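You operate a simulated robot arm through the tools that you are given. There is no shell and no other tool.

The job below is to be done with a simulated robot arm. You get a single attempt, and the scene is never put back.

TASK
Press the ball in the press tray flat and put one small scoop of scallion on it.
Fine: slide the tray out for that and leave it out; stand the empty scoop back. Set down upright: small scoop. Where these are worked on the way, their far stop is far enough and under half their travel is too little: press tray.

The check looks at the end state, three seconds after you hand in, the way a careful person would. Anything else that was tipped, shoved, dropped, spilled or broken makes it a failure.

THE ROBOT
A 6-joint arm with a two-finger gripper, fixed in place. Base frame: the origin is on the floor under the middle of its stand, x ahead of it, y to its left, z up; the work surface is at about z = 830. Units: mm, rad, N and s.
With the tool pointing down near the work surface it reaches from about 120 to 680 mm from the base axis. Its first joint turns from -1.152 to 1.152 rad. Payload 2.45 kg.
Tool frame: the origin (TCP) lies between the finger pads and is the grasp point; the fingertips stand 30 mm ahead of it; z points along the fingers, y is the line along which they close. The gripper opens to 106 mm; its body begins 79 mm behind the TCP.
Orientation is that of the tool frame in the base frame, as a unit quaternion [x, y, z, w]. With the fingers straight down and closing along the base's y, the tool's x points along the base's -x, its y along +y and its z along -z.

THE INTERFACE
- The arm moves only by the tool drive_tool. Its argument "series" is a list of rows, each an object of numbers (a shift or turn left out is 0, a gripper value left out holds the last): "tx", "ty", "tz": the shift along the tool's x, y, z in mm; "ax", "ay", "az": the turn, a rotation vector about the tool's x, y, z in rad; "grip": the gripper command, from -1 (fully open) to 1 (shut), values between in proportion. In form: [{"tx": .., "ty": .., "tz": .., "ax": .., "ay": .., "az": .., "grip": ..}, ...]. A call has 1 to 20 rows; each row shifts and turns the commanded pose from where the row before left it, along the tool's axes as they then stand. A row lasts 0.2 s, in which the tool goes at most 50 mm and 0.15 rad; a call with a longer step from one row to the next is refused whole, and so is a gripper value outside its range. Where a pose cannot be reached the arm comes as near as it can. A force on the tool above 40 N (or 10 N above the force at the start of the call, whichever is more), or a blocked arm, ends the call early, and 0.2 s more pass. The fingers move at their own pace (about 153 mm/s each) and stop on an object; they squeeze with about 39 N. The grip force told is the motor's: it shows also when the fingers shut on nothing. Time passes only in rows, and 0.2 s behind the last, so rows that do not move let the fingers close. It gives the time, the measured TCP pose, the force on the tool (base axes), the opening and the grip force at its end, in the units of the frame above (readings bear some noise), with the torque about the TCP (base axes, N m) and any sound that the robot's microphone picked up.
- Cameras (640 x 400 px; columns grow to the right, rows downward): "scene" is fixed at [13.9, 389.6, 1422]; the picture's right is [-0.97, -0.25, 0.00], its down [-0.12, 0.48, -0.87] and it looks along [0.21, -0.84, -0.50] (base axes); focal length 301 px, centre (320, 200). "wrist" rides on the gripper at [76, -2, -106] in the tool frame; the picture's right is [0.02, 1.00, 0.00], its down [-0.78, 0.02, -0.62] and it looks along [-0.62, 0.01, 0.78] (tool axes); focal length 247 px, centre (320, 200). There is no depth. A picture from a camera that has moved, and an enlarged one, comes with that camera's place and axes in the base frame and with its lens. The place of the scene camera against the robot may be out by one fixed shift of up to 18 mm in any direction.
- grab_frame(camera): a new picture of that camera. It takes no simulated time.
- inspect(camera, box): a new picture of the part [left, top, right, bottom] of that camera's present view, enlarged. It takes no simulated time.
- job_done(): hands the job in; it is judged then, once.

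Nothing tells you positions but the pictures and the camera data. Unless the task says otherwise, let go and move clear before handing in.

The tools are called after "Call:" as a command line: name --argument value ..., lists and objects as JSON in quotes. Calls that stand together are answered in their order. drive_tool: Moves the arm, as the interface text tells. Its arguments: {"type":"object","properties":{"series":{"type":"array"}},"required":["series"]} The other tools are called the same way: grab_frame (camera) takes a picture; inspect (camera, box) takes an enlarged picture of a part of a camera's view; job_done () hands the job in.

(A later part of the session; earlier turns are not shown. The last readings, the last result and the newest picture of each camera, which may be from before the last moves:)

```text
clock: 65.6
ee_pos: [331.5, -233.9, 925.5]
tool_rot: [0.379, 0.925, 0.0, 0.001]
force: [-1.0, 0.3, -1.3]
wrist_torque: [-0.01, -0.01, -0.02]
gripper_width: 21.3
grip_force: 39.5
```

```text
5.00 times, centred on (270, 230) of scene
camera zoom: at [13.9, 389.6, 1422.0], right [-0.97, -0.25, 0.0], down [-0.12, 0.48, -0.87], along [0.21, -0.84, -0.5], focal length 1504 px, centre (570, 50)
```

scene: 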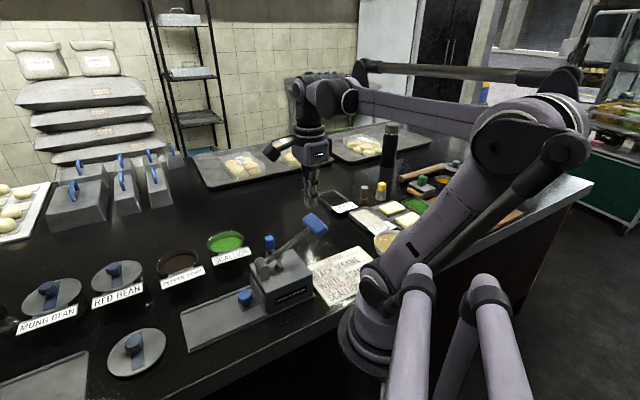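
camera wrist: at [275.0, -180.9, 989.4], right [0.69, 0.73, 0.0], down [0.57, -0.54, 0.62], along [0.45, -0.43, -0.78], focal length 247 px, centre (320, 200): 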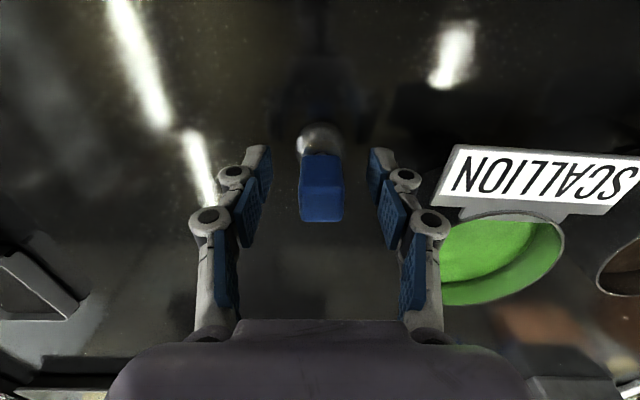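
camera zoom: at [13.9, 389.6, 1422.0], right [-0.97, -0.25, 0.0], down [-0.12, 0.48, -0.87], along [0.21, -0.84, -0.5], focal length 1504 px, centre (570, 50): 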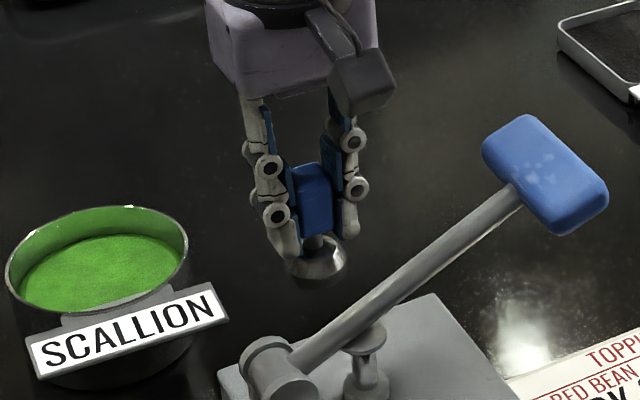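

The scoop is lifted now and the grip holds. Closer look at the cup.

Call:
drive_tool --series '[{"tz": -15}, {"tz": -25}, {"tz": -30}, {"tz": -30}, {"tz": -30}, {"tz": -30}, {}]'

Call:
inspect --camera "scene" --box '[240, 120, 300, 220]'

Call:
grab_frame --camera "wrist"

```text
clock: 67.2
ee_pos: [328.9, -233.2, 1085.4]
tool_rot: [0.379, 0.925, -0.001, 0.0]
force: [0.4, 0.3, -0.1]
wrist_torque: [0.01, 0.01, -0.01]
gripper_width: 21.6
grip_force: 39.1
```

```text
4.00 times, centred on (270, 170) of scene
camera zoom: at [13.9, 389.6, 1422.0], right [-0.97, -0.25, 0.0], down [-0.12, 0.48, -0.87], along [0.21, -0.84, -0.5], focal length 1203 px, centre (520, 320)
```

zoom: 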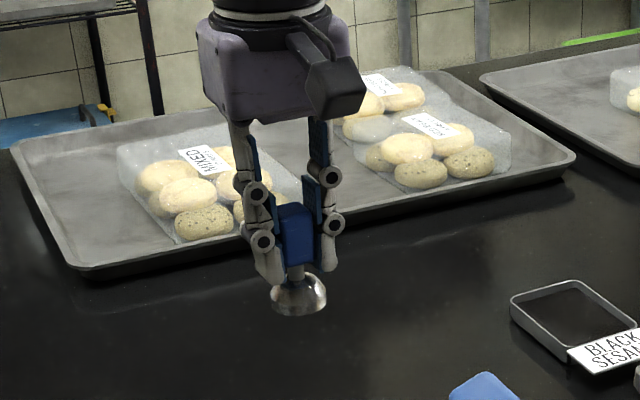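

```text
taken
camera wrist: at [274.0, -182.2, 1191.1], right [0.69, 0.73, 0.0], down [0.57, -0.54, 0.62], along [0.45, -0.43, -0.78], focal length 247 px, centre (320, 200)
```

wrist: 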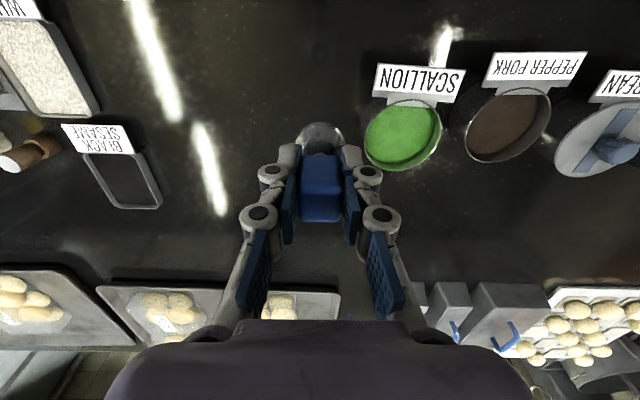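

Call:
inspect --camera "scene" --box '[254, 175, 282, 203]'

```text
14.29 times, centred on (268, 189) of scene
camera zoom: at [13.9, 389.6, 1422.0], right [-0.97, -0.25, 0.0], down [-0.12, 0.48, -0.87], along [0.21, -0.84, -0.5], focal length 4296 px, centre (1063, 357)
```

zoom: 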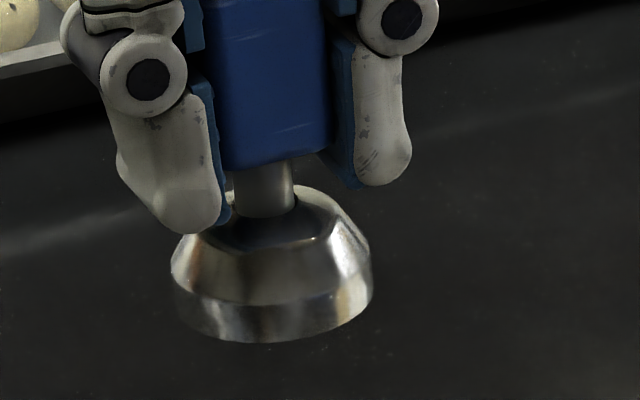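

It's clearly a dome cup opening downward. I tilt it toward the scene camera to see the mouth.

Call:
drive_tool --series '[{"ay": 0.13}, {"ay": 0.13}, {"ay": 0.13}, {"ay": 0.13}, {"ay": 0.13}, {"ay": 0.13}]'

Call:
inspect --camera "scene" --box '[230, 120, 310, 220]'

```text
clock: 68.6
ee_pos: [331.6, -234.0, 1086.3]
tool_rot: [0.37, 0.903, 0.084, -0.202]
force: [0.2, -0.2, 0.6]
wrist_torque: [-0.02, 0.0, -0.02]
gripper_width: 21.6
grip_force: 38.6
out of reach, approached as far as the arm can: row 4, 5, 6
```

```text
4.00 times, centred on (270, 170) of scene
camera zoom: at [13.9, 389.6, 1422.0], right [-0.97, -0.25, 0.0], down [-0.12, 0.48, -0.87], along [0.21, -0.84, -0.5], focal length 1203 px, centre (520, 320)
```

zoom: 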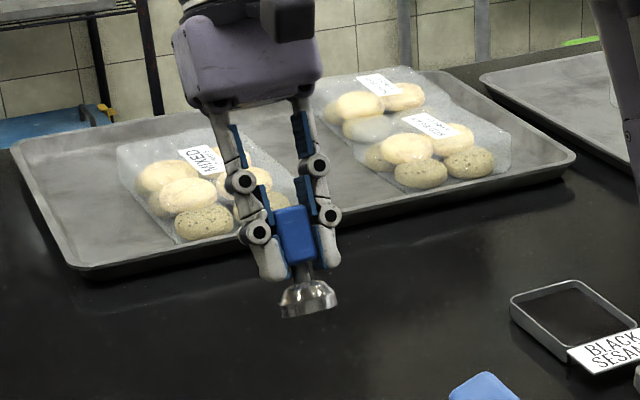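

Tilt in this direction is limited to about 25°. I return to vertical and test how far it can tilt radially outward (still up high and clear).

Call:
drive_tool --series '[{"ay": -0.13}, {"ay": -0.13}, {"ay": -0.13}, {"ay": -0.13}, {"ay": -0.13}, {"ay": -0.13}, {}]'

```text
clock: 70.2
ee_pos: [330.9, -234.4, 1087.6]
tool_rot: [0.374, 0.912, -0.063, 0.156]
force: [0.3, 0.9, -1.7]
wrist_torque: [-0.01, 0.02, 0.06]
gripper_width: 21.3
grip_force: 39.1
```

Call:
drive_tool --series '[{"ay": -0.13}, {"ay": -0.13}, {"ay": -0.13}, {"ay": -0.13}]'

Call:
inspect --camera "scene" --box '[230, 120, 310, 220]'

```text
clock: 71.2
ee_pos: [330.8, -235.8, 1087.2]
tool_rot: [0.346, 0.841, -0.157, 0.386]
force: [0.0, 0.6, -0.7]
wrist_torque: [0.0, 0.01, 0.01]
gripper_width: 21.4
grip_force: 39.1
```

```text
4.00 times, centred on (270, 170) of scene
camera zoom: at [13.9, 389.6, 1422.0], right [-0.97, -0.25, 0.0], down [-0.12, 0.48, -0.87], along [0.21, -0.84, -0.5], focal length 1203 px, centre (520, 320)
```

zoom: 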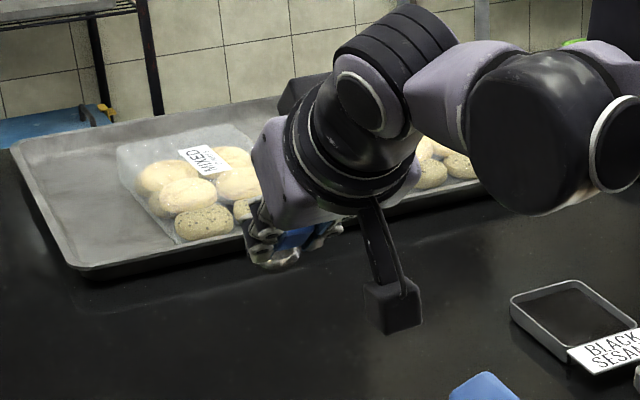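

Outward tilt works (49° so far). I continue to see whether it can reach horizontal and beyond (mouth upward).

Call:
drive_tool --series '[{"ay": -0.14}, {"ay": -0.14}, {"ay": -0.14}, {"ay": -0.14}, {"ay": -0.14}, {"ay": -0.14}, {"ay": -0.14}, {"ay": -0.14}]'

Call:
grab_frame --camera "scene"

Call:
grab_frame --camera "wrist"

```text
clock: 73.0
ee_pos: [338.2, -237.9, 1156.8]
tool_rot: [0.211, 0.508, -0.317, 0.773]
force: [-0.1, -0.3, -1.8]
wrist_torque: [0.04, -0.02, 0.0]
gripper_width: 21.5
grip_force: 38.5
out of reach, approached as far as the arm can: row 6, 7, 8
```

```text
taken
```

scene: 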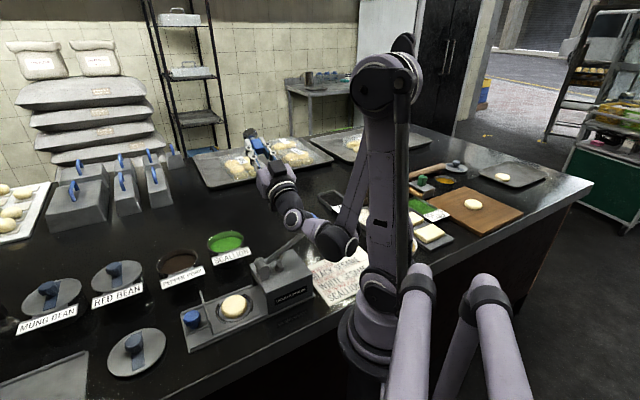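

```text
taken
camera wrist: at [289.1, -192.0, 1045.1], right [0.71, 0.71, -0.02], down [-0.62, 0.63, 0.47], along [0.35, -0.33, 0.88], focal length 247 px, centre (320, 200)
```

wrist: 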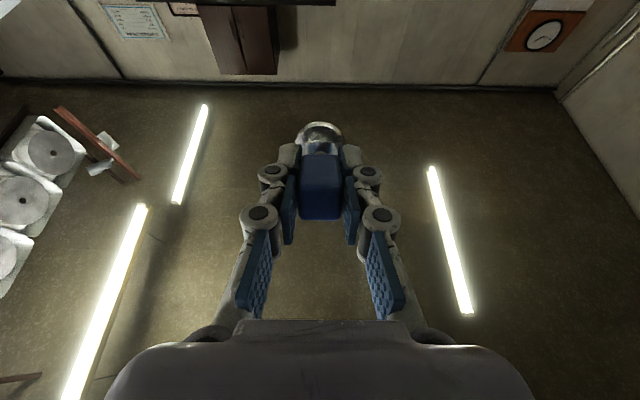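

Now it is tilted 113° (mouth pointing up and outward), so a mouth-up attitude is possible. I check the scoop and the surroundings closely.

Call:
inspect --camera "scene" --box '[220, 115, 300, 215]'

Call:
inspect --camera "scene" --box '[240, 170, 370, 310]'

Call:
inspect --camera "wrist" --box '[270, 100, 370, 230]'

```text
4.00 times, centred on (260, 165) of scene
camera zoom: at [13.9, 389.6, 1422.0], right [-0.97, -0.25, 0.0], down [-0.12, 0.48, -0.87], along [0.21, -0.84, -0.5], focal length 1203 px, centre (560, 340)
```

zoom: 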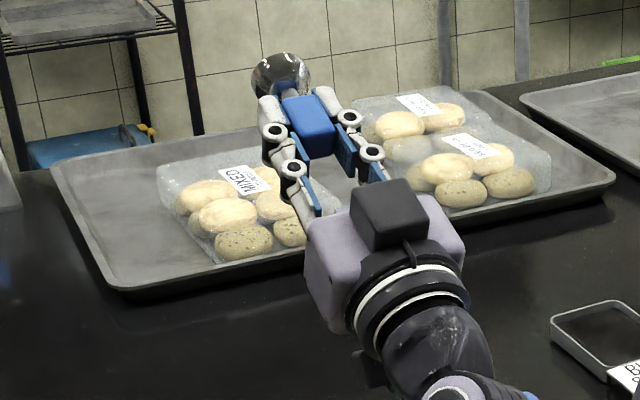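

```text
2.86 times, centred on (305, 240) of scene
camera zoom: at [13.9, 389.6, 1422.0], right [-0.97, -0.25, 0.0], down [-0.12, 0.48, -0.87], along [0.21, -0.84, -0.5], focal length 859 px, centre (363, 86)
```

zoom: 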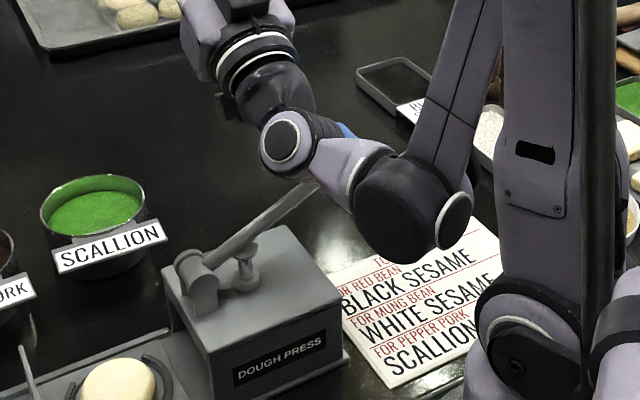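

```text
3.08 times, centred on (320, 165) of wrist
camera zoom: at [289.1, -192.0, 1045.1], right [0.71, 0.71, -0.02], down [-0.62, 0.63, 0.47], along [0.35, -0.33, 0.88], focal length 760 px, centre (320, 308)
```

zoom: 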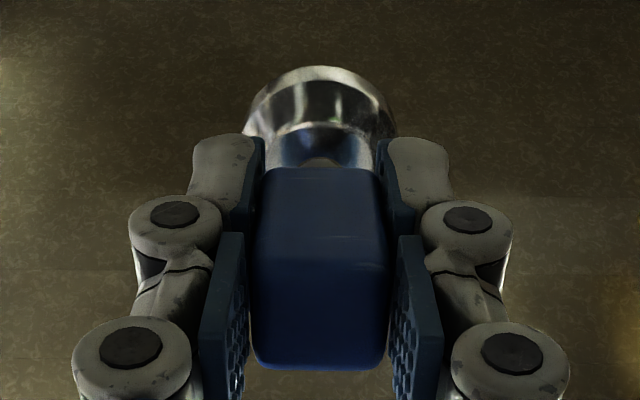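

The forearm is close to the lever in that pose, so I tilt back to vertical first. Then I'll hover the scoop over the scallion bowl.

Call:
drive_tool --series '[{"ay": 0.14}, {"ay": 0.14}, {"ay": 0.14}, {"ay": 0.14}, {"ay": 0.14}, {"ay": 0.14}, {"ay": 0.14}, {"ay": 0.14}, {"ay": 0.14}, {"ay": 0.14}, {"ay": 0.14}, {"ay": 0.14}, {"ay": 0.14}, {"ay": 0.14}, {}]'

Call:
inspect --camera "scene" --box '[190, 130, 350, 290]'

```text
clock: 76.2
ee_pos: [338.6, -238.2, 1156.5]
tool_rot: [0.379, 0.925, -0.002, 0.008]
force: [0.2, -0.3, -0.9]
wrist_torque: [-0.02, -0.01, 0.03]
gripper_width: 21.5
grip_force: 39.2
```

```text
2.50 times, centred on (270, 210) of scene
camera zoom: at [14.0, 389.6, 1422.0], right [-0.97, -0.25, 0.0], down [-0.12, 0.48, -0.87], along [0.21, -0.84, -0.5], focal length 752 px, centre (445, 175)
```

zoom: 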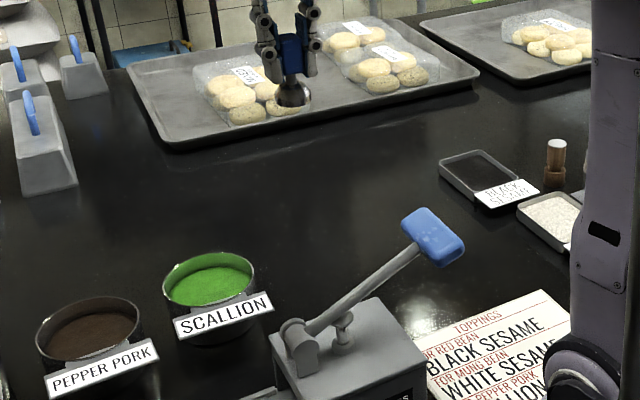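

Call:
drive_tool --series '[{"tx": -12.3, "ty": 25.1, "tz": 35, "ay": 0.017}, {"tx": -12.3, "ty": 25.1, "tz": 35}, {"tx": -12.3, "ty": 25.1, "tz": 35}, {"tx": -12.3, "ty": 25.1, "tz": 35}, {}]'

Call:
grab_frame --camera "wrist"

Call:
inspect --camera "wrist" --box '[250, 60, 400, 200]'

Call:
inspect --camera "scene" --box '[180, 160, 300, 270]'

```text
clock: 77.4
ee_pos: [446.2, -199.0, 1018.3]
tool_rot: [0.379, 0.925, 0.001, 0.001]
force: [0.5, 0.4, -1.4]
wrist_torque: [-0.02, 0.01, 0.0]
gripper_width: 21.9
grip_force: 38.9
```

```text
taken
camera wrist: at [390.2, -146.5, 1124.2], right [0.69, 0.73, 0.0], down [0.57, -0.54, 0.62], along [0.45, -0.43, -0.78], focal length 247 px, centre (320, 200)
```

wrist: 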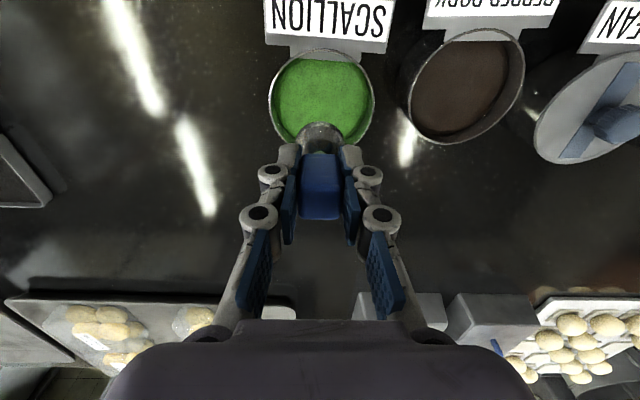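

```text
2.86 times, centred on (325, 130) of wrist
camera zoom: at [390.2, -146.5, 1124.2], right [0.69, 0.73, 0.0], down [0.57, -0.54, 0.62], along [0.45, -0.43, -0.78], focal length 706 px, centre (306, 400)
```

zoom: 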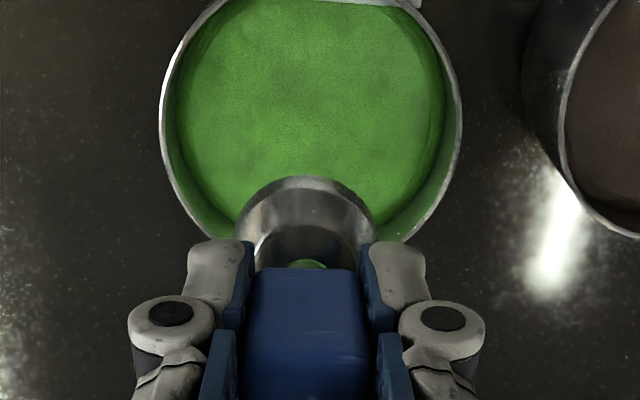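

```text
3.64 times, centred on (240, 215) of scene
camera zoom: at [13.9, 389.6, 1422.0], right [-0.97, -0.25, 0.0], down [-0.12, 0.48, -0.87], along [0.21, -0.84, -0.5], focal length 1094 px, centre (611, 146)
```

zoom: 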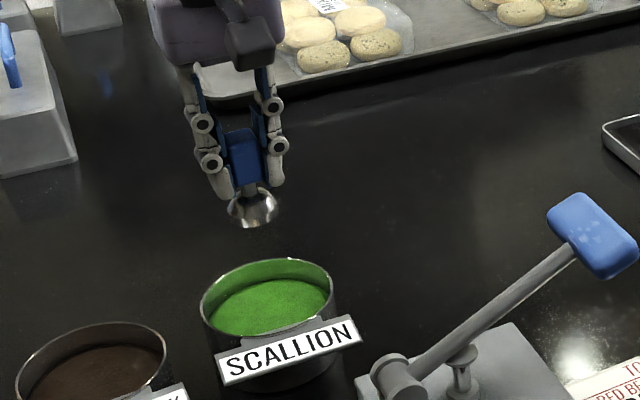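

Call:
inspect --camera "wrist" --box '[298, 110, 346, 160]'

Call:
inspect --camera "scene" --box '[232, 195, 264, 225]'

```text
8.00 times, centred on (322, 135) of wrist
camera zoom: at [390.2, -146.5, 1124.2], right [0.69, 0.73, 0.0], down [0.57, -0.54, 0.62], along [0.45, -0.43, -0.78], focal length 1976 px, centre (304, 720)
```

zoom: 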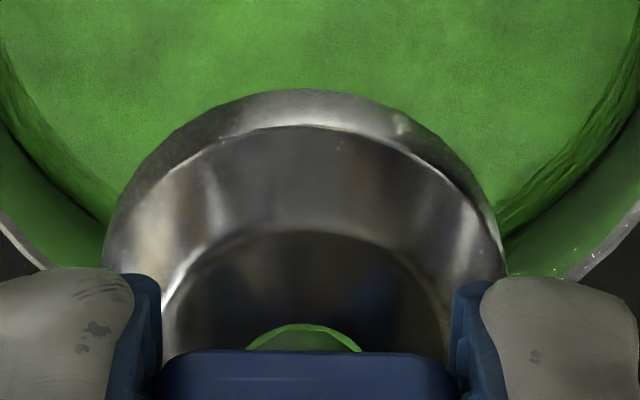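

```text
13.33 times, centred on (248, 210) of scene
camera zoom: at [13.9, 389.6, 1422.0], right [-0.97, -0.25, 0.0], down [-0.12, 0.48, -0.87], along [0.21, -0.84, -0.5], focal length 4010 px, centre (1280, 67)
```

zoom: 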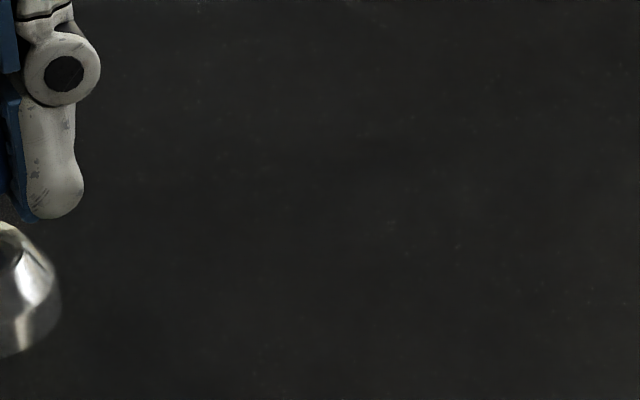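

The cup is hollow and opens downward. I'll centre over the bowl (about (442,-197)) and dip the mouth slowly into the scallion, watching force.

Call:
drive_tool --series '[{"tx": 4, "tz": 30}, {"tz": 30}, {"tz": 20}, {}]'

Call:
grab_frame --camera "wrist"

Call:
inspect --camera "scene" --box '[180, 190, 280, 280]'

```text
clock: 78.4
ee_pos: [443.7, -198.6, 938.2]
tool_rot: [0.379, 0.925, 0.001, 0.0]
force: [0.8, -0.1, -1.2]
wrist_torque: [0.01, 0.01, 0.02]
gripper_width: 21.6
grip_force: 39.0
```

```text
taken
camera wrist: at [387.9, -147.0, 1044.7], right [0.69, 0.73, 0.0], down [0.57, -0.54, 0.62], along [0.45, -0.43, -0.78], focal length 247 px, centre (320, 200)
```

wrist: 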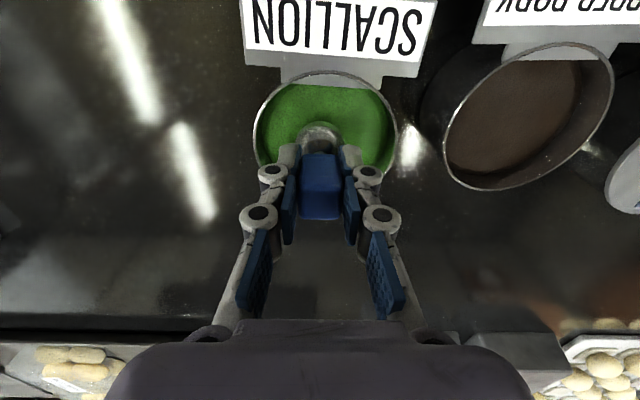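

```text
4.44 times, centred on (230, 235) of scene
camera zoom: at [13.9, 389.6, 1422.0], right [-0.97, -0.25, 0.0], down [-0.12, 0.48, -0.87], along [0.21, -0.84, -0.5], focal length 1337 px, centre (720, 44)
```

zoom: 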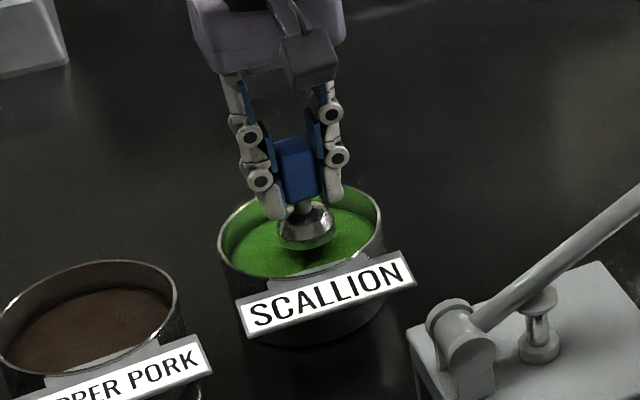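

Centred over the bowl. Continue dipping in small steps.

Call:
drive_tool --series '[{"tz": 6}, {"tz": 6}, {"tz": 5}, {"tz": 4}]'

Call:
inspect --camera "scene" --box '[190, 200, 270, 270]'

Call:
inspect --camera "wrist" --box '[240, 60, 400, 200]'

```text
clock: 79.4
ee_pos: [443.7, -197.8, 916.8]
tool_rot: [0.38, 0.925, 0.0, 0.0]
force: [3.1, -1.8, 31.7]
wrist_torque: [-0.08, -0.04, 0.01]
gripper_width: 21.5
grip_force: 39.1
```

```text
5.71 times, centred on (230, 235) of scene
camera zoom: at [13.5, 389.8, 1421.9], right [-0.97, -0.25, 0.0], down [-0.12, 0.48, -0.87], along [0.21, -0.84, -0.5], focal length 1718 px, centre (834, 0)
```

zoom: 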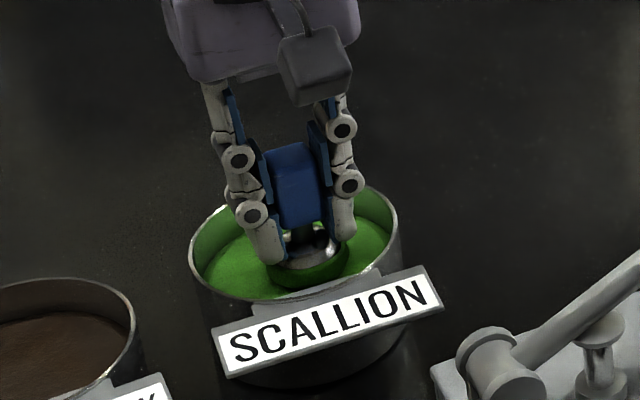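

```text
2.86 times, centred on (320, 130) of wrist
camera zoom: at [386.3, -145.3, 1023.1], right [0.69, 0.73, 0.0], down [0.57, -0.54, 0.62], along [0.45, -0.43, -0.78], focal length 706 px, centre (320, 400)
```

zoom: 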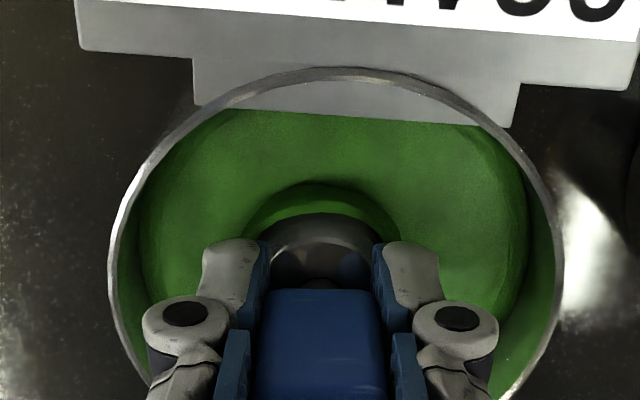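

The mouth meets the scallion with ~32 N. I lift and look whether the scoop took anything.

Call:
drive_tool --series '[{"tz": -4}, {"tz": -10}, {"tz": -15}, {"tz": -15}, {}]'

Call:
inspect --camera "scene" --box '[190, 190, 270, 270]'

Call:
inspect --camera "wrist" --box '[240, 40, 400, 200]'

```text
clock: 80.6
ee_pos: [442.1, -199.2, 959.5]
tool_rot: [0.379, 0.925, 0.001, 0.0]
force: [0.2, 0.8, -1.1]
wrist_torque: [-0.02, 0.0, -0.03]
gripper_width: 21.2
grip_force: 39.4
```

```text
5.00 times, centred on (230, 230) of scene
camera zoom: at [13.9, 389.6, 1422.0], right [-0.97, -0.25, 0.0], down [-0.12, 0.48, -0.87], along [0.21, -0.84, -0.5], focal length 1504 px, centre (770, 50)
```

zoom: 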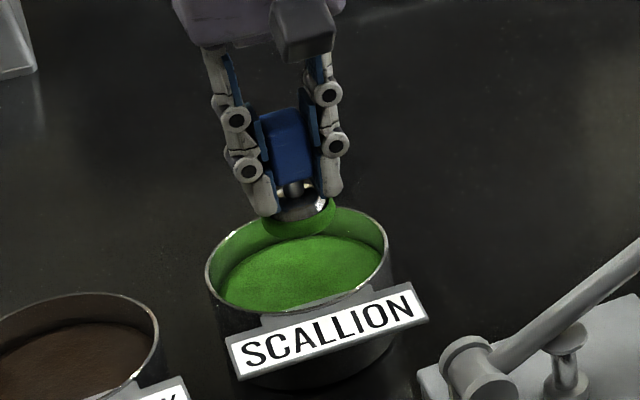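

```text
2.50 times, centred on (320, 120) of wrist
camera zoom: at [386.8, -147.2, 1065.8], right [0.69, 0.73, 0.0], down [0.57, -0.54, 0.62], along [0.45, -0.43, -0.78], focal length 617 px, centre (320, 400)
```

zoom: 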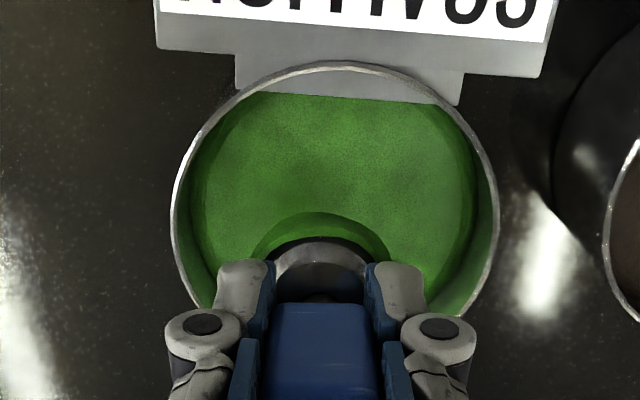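

The scoop now carries a green portion at its mouth — the dip loaded it. A closer look.

Call:
inspect --camera "scene" --box '[212, 215, 252, 250]'

Call:
inspect --camera "wrist" --box '[290, 110, 350, 160]'

```text
11.43 times, centred on (232, 232) of scene
camera zoom: at [13.9, 389.6, 1422.0], right [-0.97, -0.25, 0.0], down [-0.12, 0.48, -0.87], along [0.21, -0.84, -0.5], focal length 3437 px, centre (1326, -171)
```

zoom: 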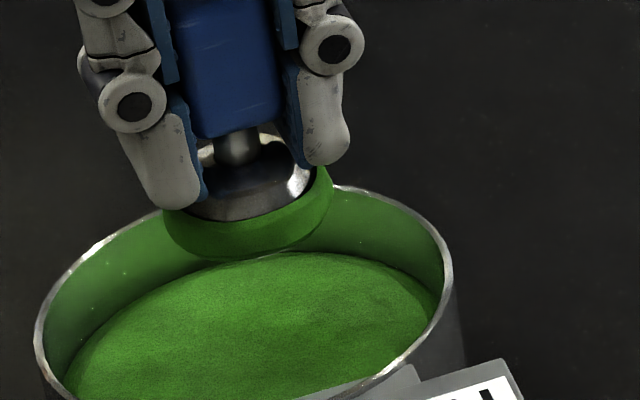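

```text
8.00 times, centred on (320, 135) of wrist
camera zoom: at [386.8, -147.2, 1065.8], right [0.69, 0.73, 0.0], down [0.57, -0.54, 0.62], along [0.45, -0.43, -0.78], focal length 1976 px, centre (320, 720)
```

zoom: 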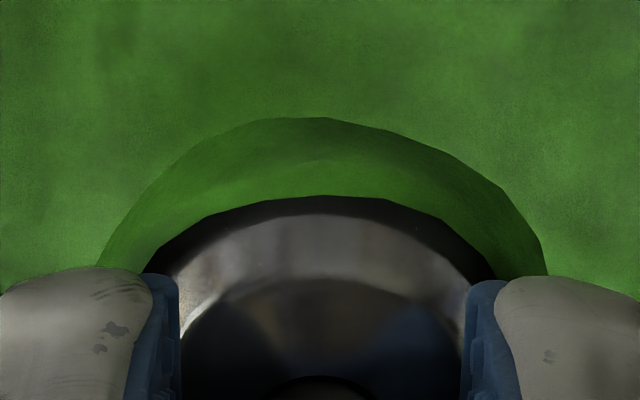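

A green portion clings under the cup. I lift it gently, check that nothing drips, and carry it slowly toward the dough at about (336,-24).

Call:
drive_tool --series '[{"tz": -10}, {"tz": -15}, {"tz": -15}, {"tz": -10}, {}]'

Call:
inspect --camera "scene" --box '[190, 170, 280, 270]'

```text
clock: 81.8
ee_pos: [441.8, -198.2, 1009.9]
tool_rot: [0.38, 0.925, 0.001, 0.0]
force: [0.5, -0.7, -0.3]
wrist_torque: [-0.05, 0.0, -0.03]
gripper_width: 21.4
grip_force: 39.0
```

```text
4.00 times, centred on (235, 220) of scene
camera zoom: at [13.9, 389.6, 1422.0], right [-0.97, -0.25, 0.0], down [-0.12, 0.48, -0.87], along [0.21, -0.84, -0.5], focal length 1203 px, centre (660, 120)
```

zoom: 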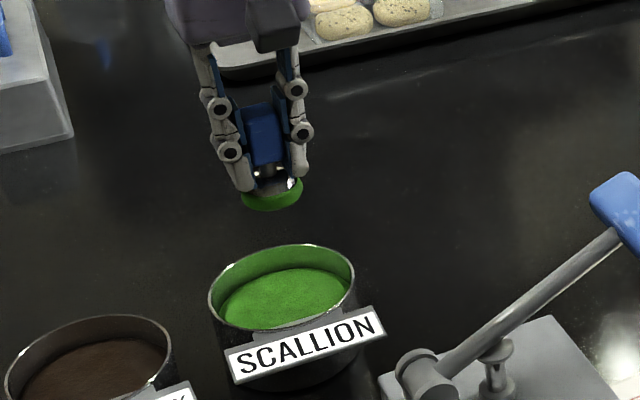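

It holds well. Carry it over to the dough.

Call:
drive_tool --series '[{"tx": 12, "ty": 3}, {"tx": 22, "ty": 5.6}, {"tx": 25, "ty": 6.4}, {"tx": 25, "ty": 6.4}, {"tx": 25, "ty": 6.4}, {"tx": 25, "ty": 6.4}, {"tx": 25, "ty": 6.4}, {"tx": 22, "ty": 5.6}, {"tx": 12, "ty": 3.2}, {}]'

Call:
grab_frame --camera "wrist"

Call:
inspect --camera "wrist" --box '[240, 40, 400, 200]'

Call:
inspect --camera "scene" --box '[170, 190, 310, 350]'

```text
clock: 84.0
ee_pos: [338.3, -26.3, 1010.7]
tool_rot: [0.379, 0.925, 0.0, 0.001]
force: [-0.4, -0.3, -1.6]
wrist_torque: [0.01, 0.01, 0.02]
gripper_width: 21.1
grip_force: 38.8
```

```text
taken
camera wrist: at [282.2, 25.6, 1116.5], right [0.69, 0.73, 0.0], down [0.57, -0.54, 0.62], along [0.45, -0.43, -0.78], focal length 247 px, centre (320, 200)
```

wrist: 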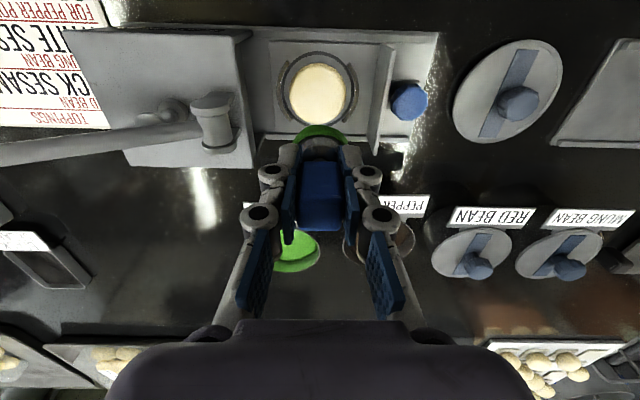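

```text
2.50 times, centred on (320, 120) of wrist
camera zoom: at [282.2, 25.6, 1116.5], right [0.69, 0.73, 0.0], down [0.57, -0.54, 0.62], along [0.45, -0.43, -0.78], focal length 617 px, centre (320, 400)
```

zoom: 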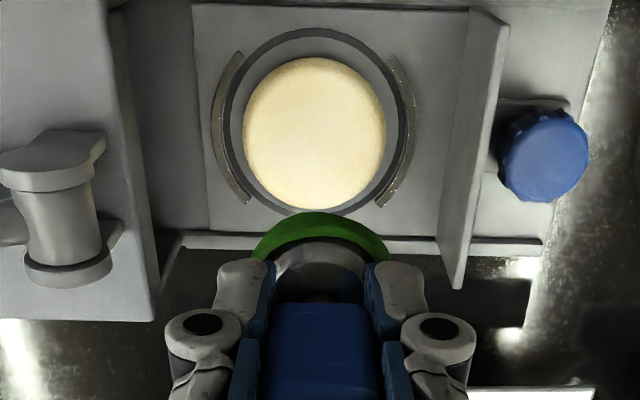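

```text
2.50 times, centred on (240, 270) of scene
camera zoom: at [13.9, 389.6, 1422.0], right [-0.97, -0.25, 0.0], down [-0.12, 0.48, -0.87], along [0.21, -0.84, -0.5], focal length 752 px, centre (520, 25)
```

zoom: 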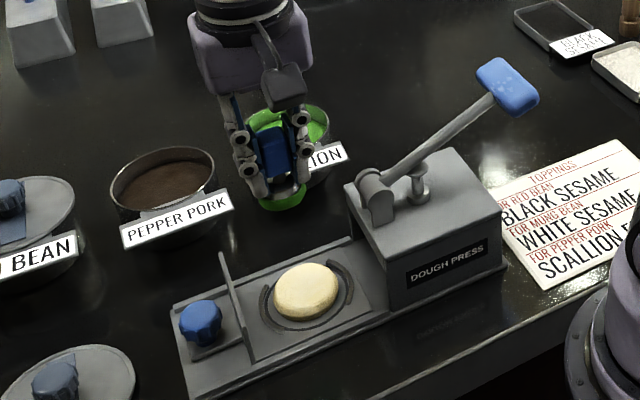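

The loaded scoop is nearly over the dough; a small correction (5 mm, 2.5 mm), then lower to about 20 mm above it.

Call:
drive_tool --series '[{"tx": 5.5, "ty": -2.5, "tz": 15}, {"tz": 20}, {"tz": 20}, {"tz": 15}, {}]'

Call:
inspect --camera "wrist" --box '[220, 40, 420, 220]'

Call:
inspect --camera "scene" --box '[180, 240, 290, 340]'

```text
clock: 85.2
ee_pos: [332.2, -25.2, 938.4]
tool_rot: [0.379, 0.925, 0.0, 0.0]
force: [-0.6, 0.7, -1.0]
wrist_torque: [-0.01, -0.02, -0.02]
gripper_width: 21.3
grip_force: 39.0
```

```text
2.22 times, centred on (320, 130) of wrist
camera zoom: at [277.1, 27.3, 1044.6], right [0.69, 0.73, 0.0], down [0.57, -0.54, 0.62], along [0.45, -0.43, -0.78], focal length 549 px, centre (320, 356)
```

zoom: 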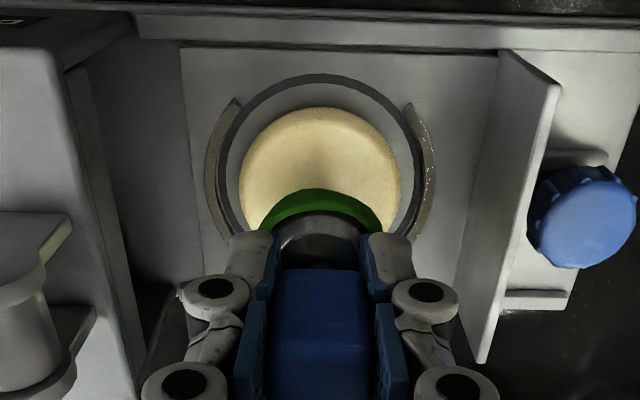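

```text
4.00 times, centred on (235, 290) of scene
camera zoom: at [13.9, 389.6, 1422.0], right [-0.97, -0.25, 0.0], down [-0.12, 0.48, -0.87], along [0.21, -0.84, -0.5], focal length 1203 px, centre (660, -160)
```

zoom: 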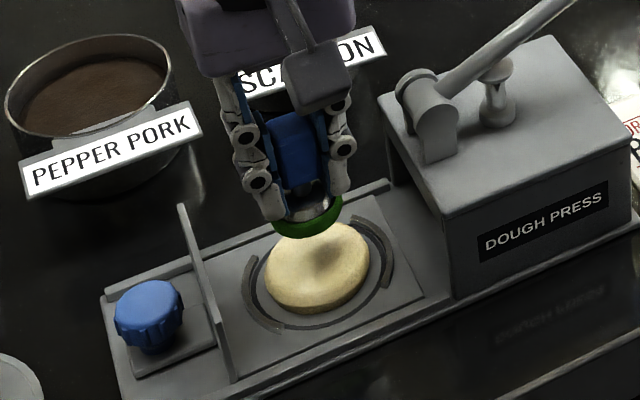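

Aligned over the dough. I lower slowly until the portion touches the dough, watching the force.

Call:
drive_tool --series '[{"tx": 2.5, "tz": 6}, {"tz": 5}, {"tz": 4}, {}]'

Call:
inspect --camera "scene" --box '[190, 250, 280, 330]'

```text
clock: 86.2
ee_pos: [331.4, -23.2, 923.9]
tool_rot: [0.38, 0.925, 0.001, 0.0]
force: [-0.5, 0.0, -1.3]
wrist_torque: [0.0, 0.01, -0.02]
gripper_width: 20.9
grip_force: 39.2
```

```text
5.00 times, centred on (235, 290) of scene
camera zoom: at [13.9, 389.6, 1422.0], right [-0.97, -0.25, 0.0], down [-0.12, 0.48, -0.87], along [0.21, -0.84, -0.5], focal length 1504 px, centre (745, -250)
```

zoom: 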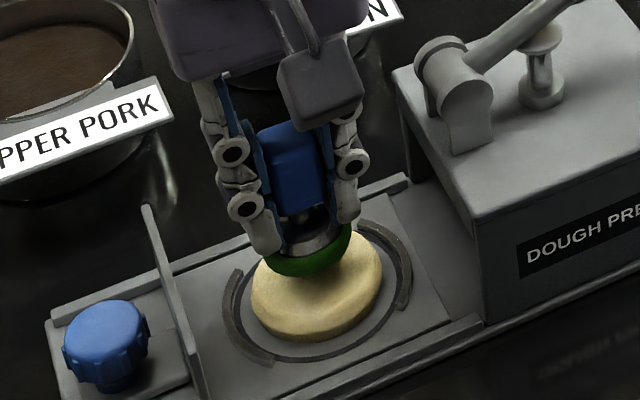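

Call:
drive_tool --series '[{"tz": 4}, {"tz": 3}, {"tz": 2}, {}]'

Call:
inspect --camera "scene" --box '[190, 250, 280, 330]'

```text
clock: 87.2
ee_pos: [331.9, -22.7, 916.0]
tool_rot: [0.38, 0.925, 0.0, 0.0]
force: [-0.5, 0.8, -1.4]
wrist_torque: [0.01, -0.01, 0.05]
gripper_width: 21.3
grip_force: 39.1
```

```text
5.00 times, centred on (235, 290) of scene
camera zoom: at [13.9, 389.6, 1422.0], right [-0.97, -0.25, 0.0], down [-0.12, 0.48, -0.87], along [0.21, -0.84, -0.5], focal length 1504 px, centre (745, -250)
```

zoom: 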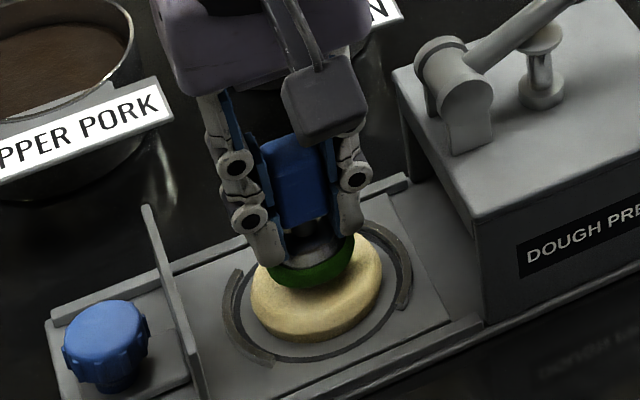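

Call:
drive_tool --series '[{"tx": 3, "tz": 2}, {"tz": 2}, {"tz": 2}, {}]'

Call:
inspect --camera "scene" --box '[190, 250, 280, 330]'

```text
clock: 88.2
ee_pos: [330.1, -21.6, 910.2]
tool_rot: [0.379, 0.925, 0.001, 0.0]
force: [-0.4, -0.4, -1.0]
wrist_torque: [-0.01, -0.01, -0.02]
gripper_width: 21.1
grip_force: 39.3
```

```text
5.00 times, centred on (235, 290) of scene
camera zoom: at [13.9, 389.6, 1422.0], right [-0.97, -0.25, 0.0], down [-0.12, 0.48, -0.87], along [0.21, -0.84, -0.5], focal length 1504 px, centre (745, -250)
```

zoom: 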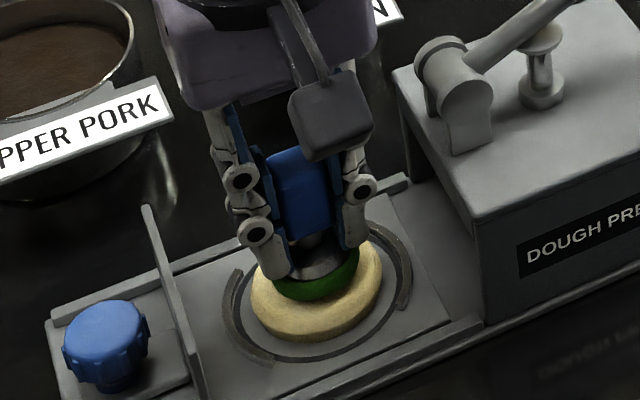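

Call:
drive_tool --series '[{"tz": 2}, {"tz": 1.5}, {}]'

Call:
inspect --camera "scene" --box '[190, 250, 280, 330]'

Call:
inspect --camera "wrist" --box '[220, 60, 420, 220]'

```text
clock: 89.0
ee_pos: [328.9, -21.6, 906.7]
tool_rot: [0.379, 0.925, 0.002, 0.0]
force: [0.3, -0.3, -0.5]
wrist_torque: [0.02, 0.01, 0.01]
gripper_width: 21.3
grip_force: 38.5
```

```text
5.00 times, centred on (235, 290) of scene
camera zoom: at [13.9, 389.6, 1422.0], right [-0.97, -0.25, 0.0], down [-0.12, 0.48, -0.87], along [0.21, -0.84, -0.5], focal length 1504 px, centre (745, -250)
```

zoom: 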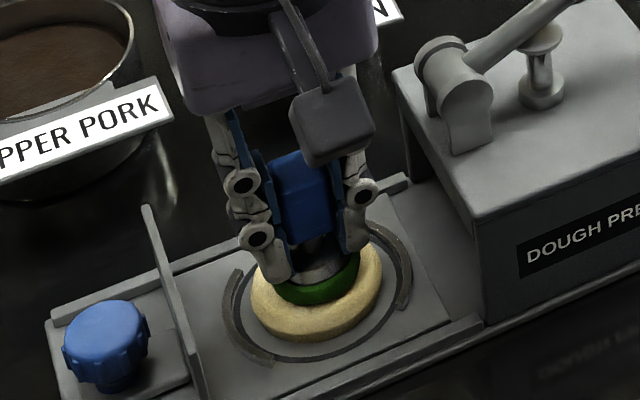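

```text
2.50 times, centred on (320, 140) of wrist
camera zoom: at [274.0, 30.3, 1012.8], right [0.69, 0.73, 0.0], down [0.57, -0.54, 0.62], along [0.45, -0.43, -0.78], focal length 617 px, centre (320, 350)
```

zoom: 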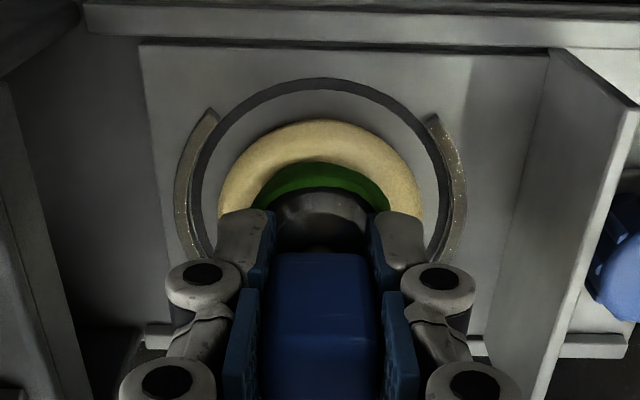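

Call:
drive_tool --series '[{"tx": 3}, {"tz": 1.5}, {"tz": 1.5}, {}]'

Call:
inspect --camera "scene" --box '[190, 250, 280, 330]'

```text
clock: 90.0
ee_pos: [328.5, -18.9, 904.9]
tool_rot: [0.379, 0.925, 0.0, 0.0]
force: [-0.3, -1.3, 33.0]
wrist_torque: [-0.08, -0.03, 0.01]
gripper_width: 21.2
grip_force: 38.7
```

```text
5.00 times, centred on (235, 290) of scene
camera zoom: at [13.6, 389.6, 1422.0], right [-0.97, -0.25, 0.0], down [-0.12, 0.48, -0.87], along [0.21, -0.84, -0.5], focal length 1504 px, centre (745, -250)
```

zoom: 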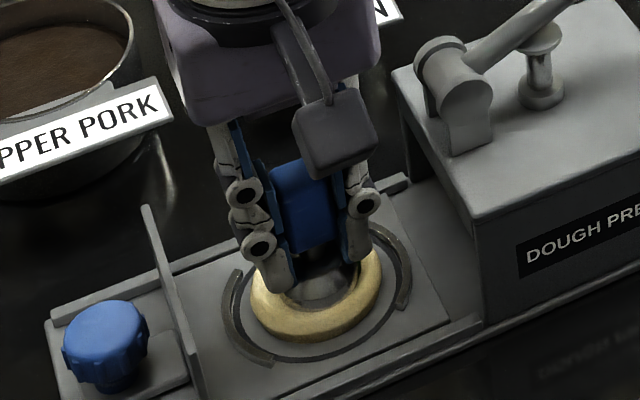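

Contact (33 N), and the green around the cup is gone — it seems to have been set on the dough. I lift slowly and look.

Call:
drive_tool --series '[{"tz": -3}, {"tz": -6}, {"tz": -10}, {"tz": -15}, {}]'

Call:
inspect --camera "scene" --box '[180, 240, 290, 340]'

Call:
inspect --camera "wrist" --box '[220, 40, 420, 220]'

```text
clock: 91.2
ee_pos: [326.3, -18.9, 937.6]
tool_rot: [0.379, 0.925, 0.001, 0.0]
force: [0.0, -0.7, 0.2]
wrist_torque: [-0.03, -0.01, 0.05]
gripper_width: 21.1
grip_force: 39.4
```

```text
4.00 times, centred on (235, 290) of scene
camera zoom: at [13.9, 389.6, 1422.0], right [-0.97, -0.25, 0.0], down [-0.12, 0.48, -0.87], along [0.21, -0.84, -0.5], focal length 1203 px, centre (660, -160)
```

zoom: 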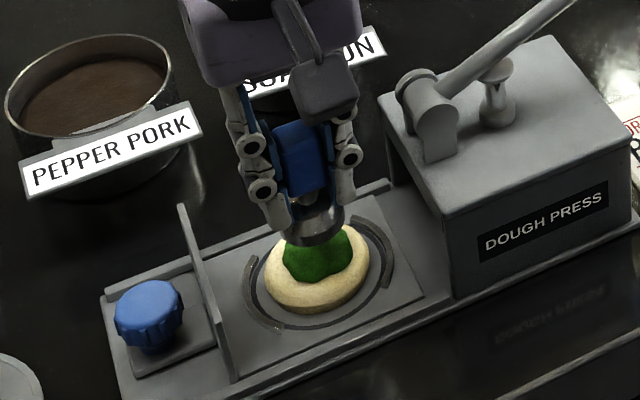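

```text
2.22 times, centred on (320, 130) of wrist
camera zoom: at [271.3, 31.8, 1043.6], right [0.69, 0.73, 0.0], down [0.57, -0.54, 0.62], along [0.45, -0.43, -0.78], focal length 549 px, centre (320, 356)
```

zoom: 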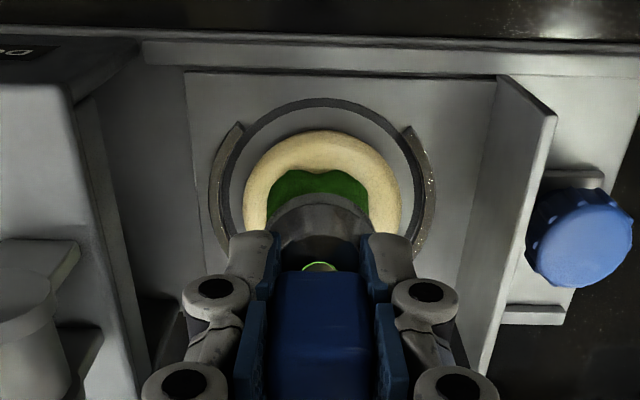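

The scallion sits on the pressed dough and the scoop is empty. Now I raise it and bring it back over its standing place at about (331,-233).

Call:
drive_tool --series '[{"tz": -25}, {"tz": -35}, {"tz": -35}, {"tz": -30}, {"tx": -15, "ty": -15}, {"tx": -25, "ty": -24}, {"tx": -25, "ty": -24}, {"tx": -25, "ty": -24}, {"tx": -25, "ty": -24}, {"tx": -25, "ty": -24}, {"tx": -13.8, "ty": -14.7}, {}]'

Call:
grab_frame --camera "wrist"

Call:
grab_frame --camera "scene"

Call:
inspect --camera "scene" --box '[180, 240, 290, 340]'

```text
clock: 93.8
ee_pos: [332.6, -232.9, 1061.3]
tool_rot: [0.38, 0.925, 0.0, 0.0]
force: [-0.3, -0.2, -1.5]
wrist_torque: [-0.02, 0.04, 0.02]
gripper_width: 21.2
grip_force: 38.9
```

```text
taken
camera wrist: at [276.1, -181.5, 1169.2], right [0.69, 0.73, 0.0], down [0.57, -0.54, 0.62], along [0.45, -0.43, -0.78], focal length 247 px, centre (320, 200)
```

wrist: 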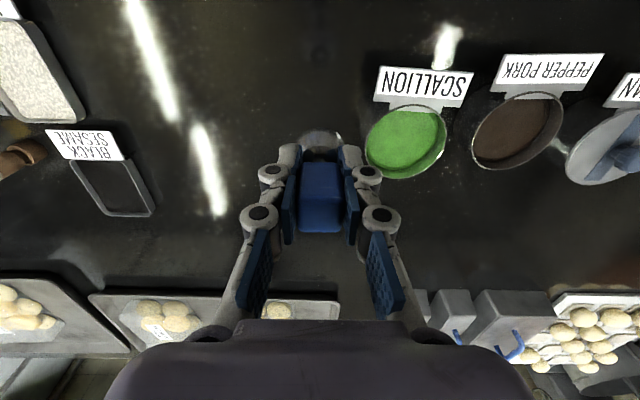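

```text
taken
```

scene: 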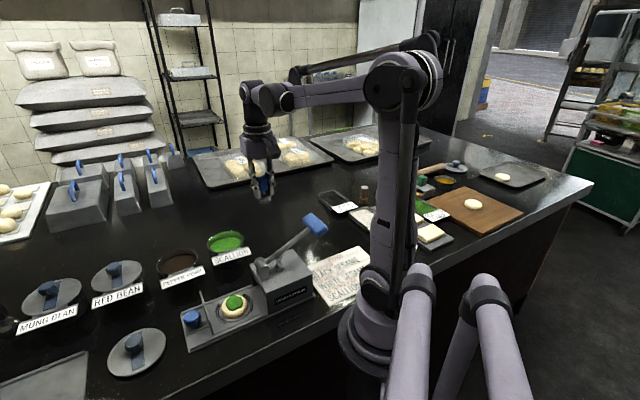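

```text
4.00 times, centred on (235, 290) of scene
camera zoom: at [13.9, 389.6, 1422.0], right [-0.97, -0.25, 0.0], down [-0.12, 0.48, -0.87], along [0.21, -0.84, -0.5], focal length 1203 px, centre (660, -160)
```

zoom: 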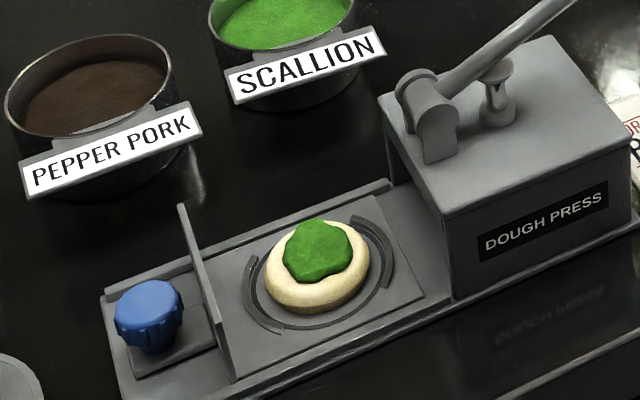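

The scallion heap sits neatly on the dough. The handle seems to have slid up a few mm in the grip; I check the scoop is still vertical, then lower it with force feedback.

Call:
inspect --camera "scene" --box '[245, 160, 285, 215]'

Call:
inspect --camera "wrist" --box '[270, 110, 370, 250]'

```text
7.27 times, centred on (265, 188) of scene
camera zoom: at [13.9, 389.6, 1422.0], right [-0.97, -0.25, 0.0], down [-0.12, 0.48, -0.87], along [0.21, -0.84, -0.5], focal length 2187 px, centre (720, 291)
```

zoom: 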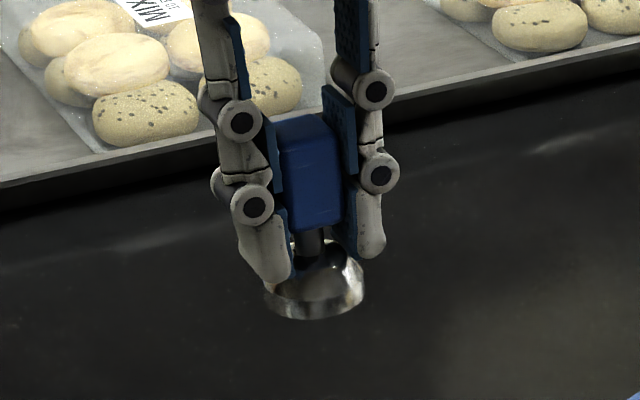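

```text
2.86 times, centred on (320, 180) of wrist
camera zoom: at [276.1, -181.5, 1169.2], right [0.69, 0.73, 0.0], down [0.57, -0.54, 0.62], along [0.45, -0.43, -0.78], focal length 706 px, centre (320, 257)
```

zoom: 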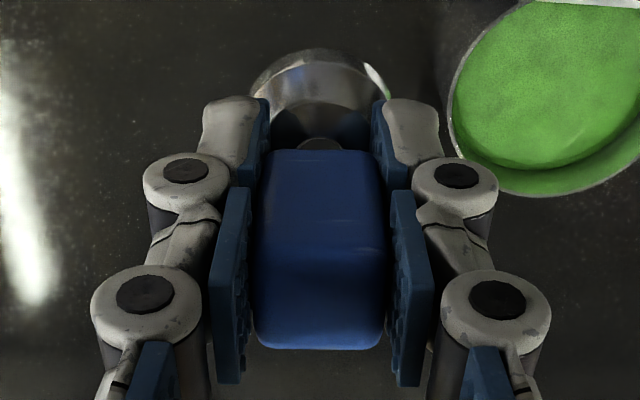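

Call:
drive_tool --series '[{"tx": 1.2, "ty": -1.5, "tz": 30}, {"tz": 40}, {"tz": 40}, {"tz": 35}, {"tz": 20}, {"tz": 8}, {}]'

Call:
inspect --camera "scene" --box '[230, 190, 310, 270]'

Call:
grab_frame --camera "wrist"

```text
clock: 95.4
ee_pos: [330.3, -234.4, 887.7]
tool_rot: [0.38, 0.925, 0.001, 0.0]
force: [0.6, 0.4, -0.8]
wrist_torque: [-0.01, 0.0, 0.01]
gripper_width: 21.2
grip_force: 39.0
```

```text
5.00 times, centred on (270, 230) of scene
camera zoom: at [13.9, 389.6, 1422.0], right [-0.97, -0.25, 0.0], down [-0.12, 0.48, -0.87], along [0.21, -0.84, -0.5], focal length 1504 px, centre (570, 50)
```

zoom: 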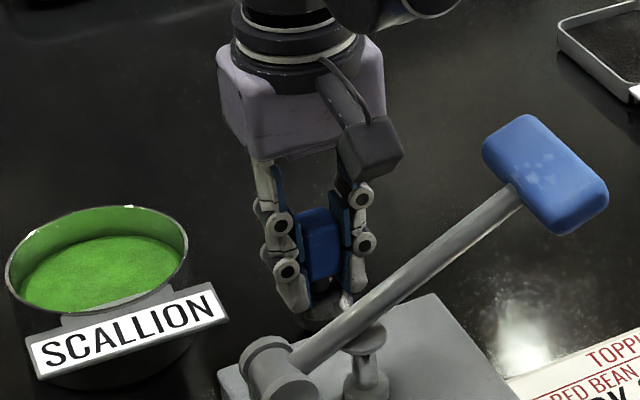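

```text
taken
camera wrist: at [274.3, -183.0, 993.8], right [0.69, 0.73, 0.0], down [0.57, -0.54, 0.62], along [0.45, -0.43, -0.78], focal length 247 px, centre (320, 200)
```

wrist: 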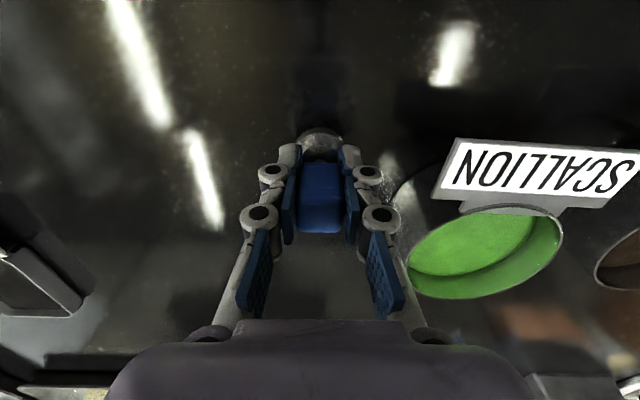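

Near the table now (TCP 888). I lower in 2 mm steps until the scoop's rim touches.

Call:
drive_tool --series '[{"tz": 2}, {"tz": 2}, {"tz": 2}, {}]'

```text
clock: 96.4
ee_pos: [331.2, -234.6, 882.0]
tool_rot: [0.379, 0.925, 0.0, 0.001]
force: [-0.4, 0.7, -0.6]
wrist_torque: [0.0, 0.03, -0.01]
gripper_width: 21.3
grip_force: 39.2
```

Call:
drive_tool --series '[{"tz": 1.5}, {"tz": 1.5}, {}]'

```text
clock: 97.2
ee_pos: [331.3, -235.0, 879.2]
tool_rot: [0.379, 0.925, 0.001, 0.0]
force: [0.3, -0.1, -0.4]
wrist_torque: [0.01, 0.0, -0.05]
gripper_width: 21.5
grip_force: 39.5
```

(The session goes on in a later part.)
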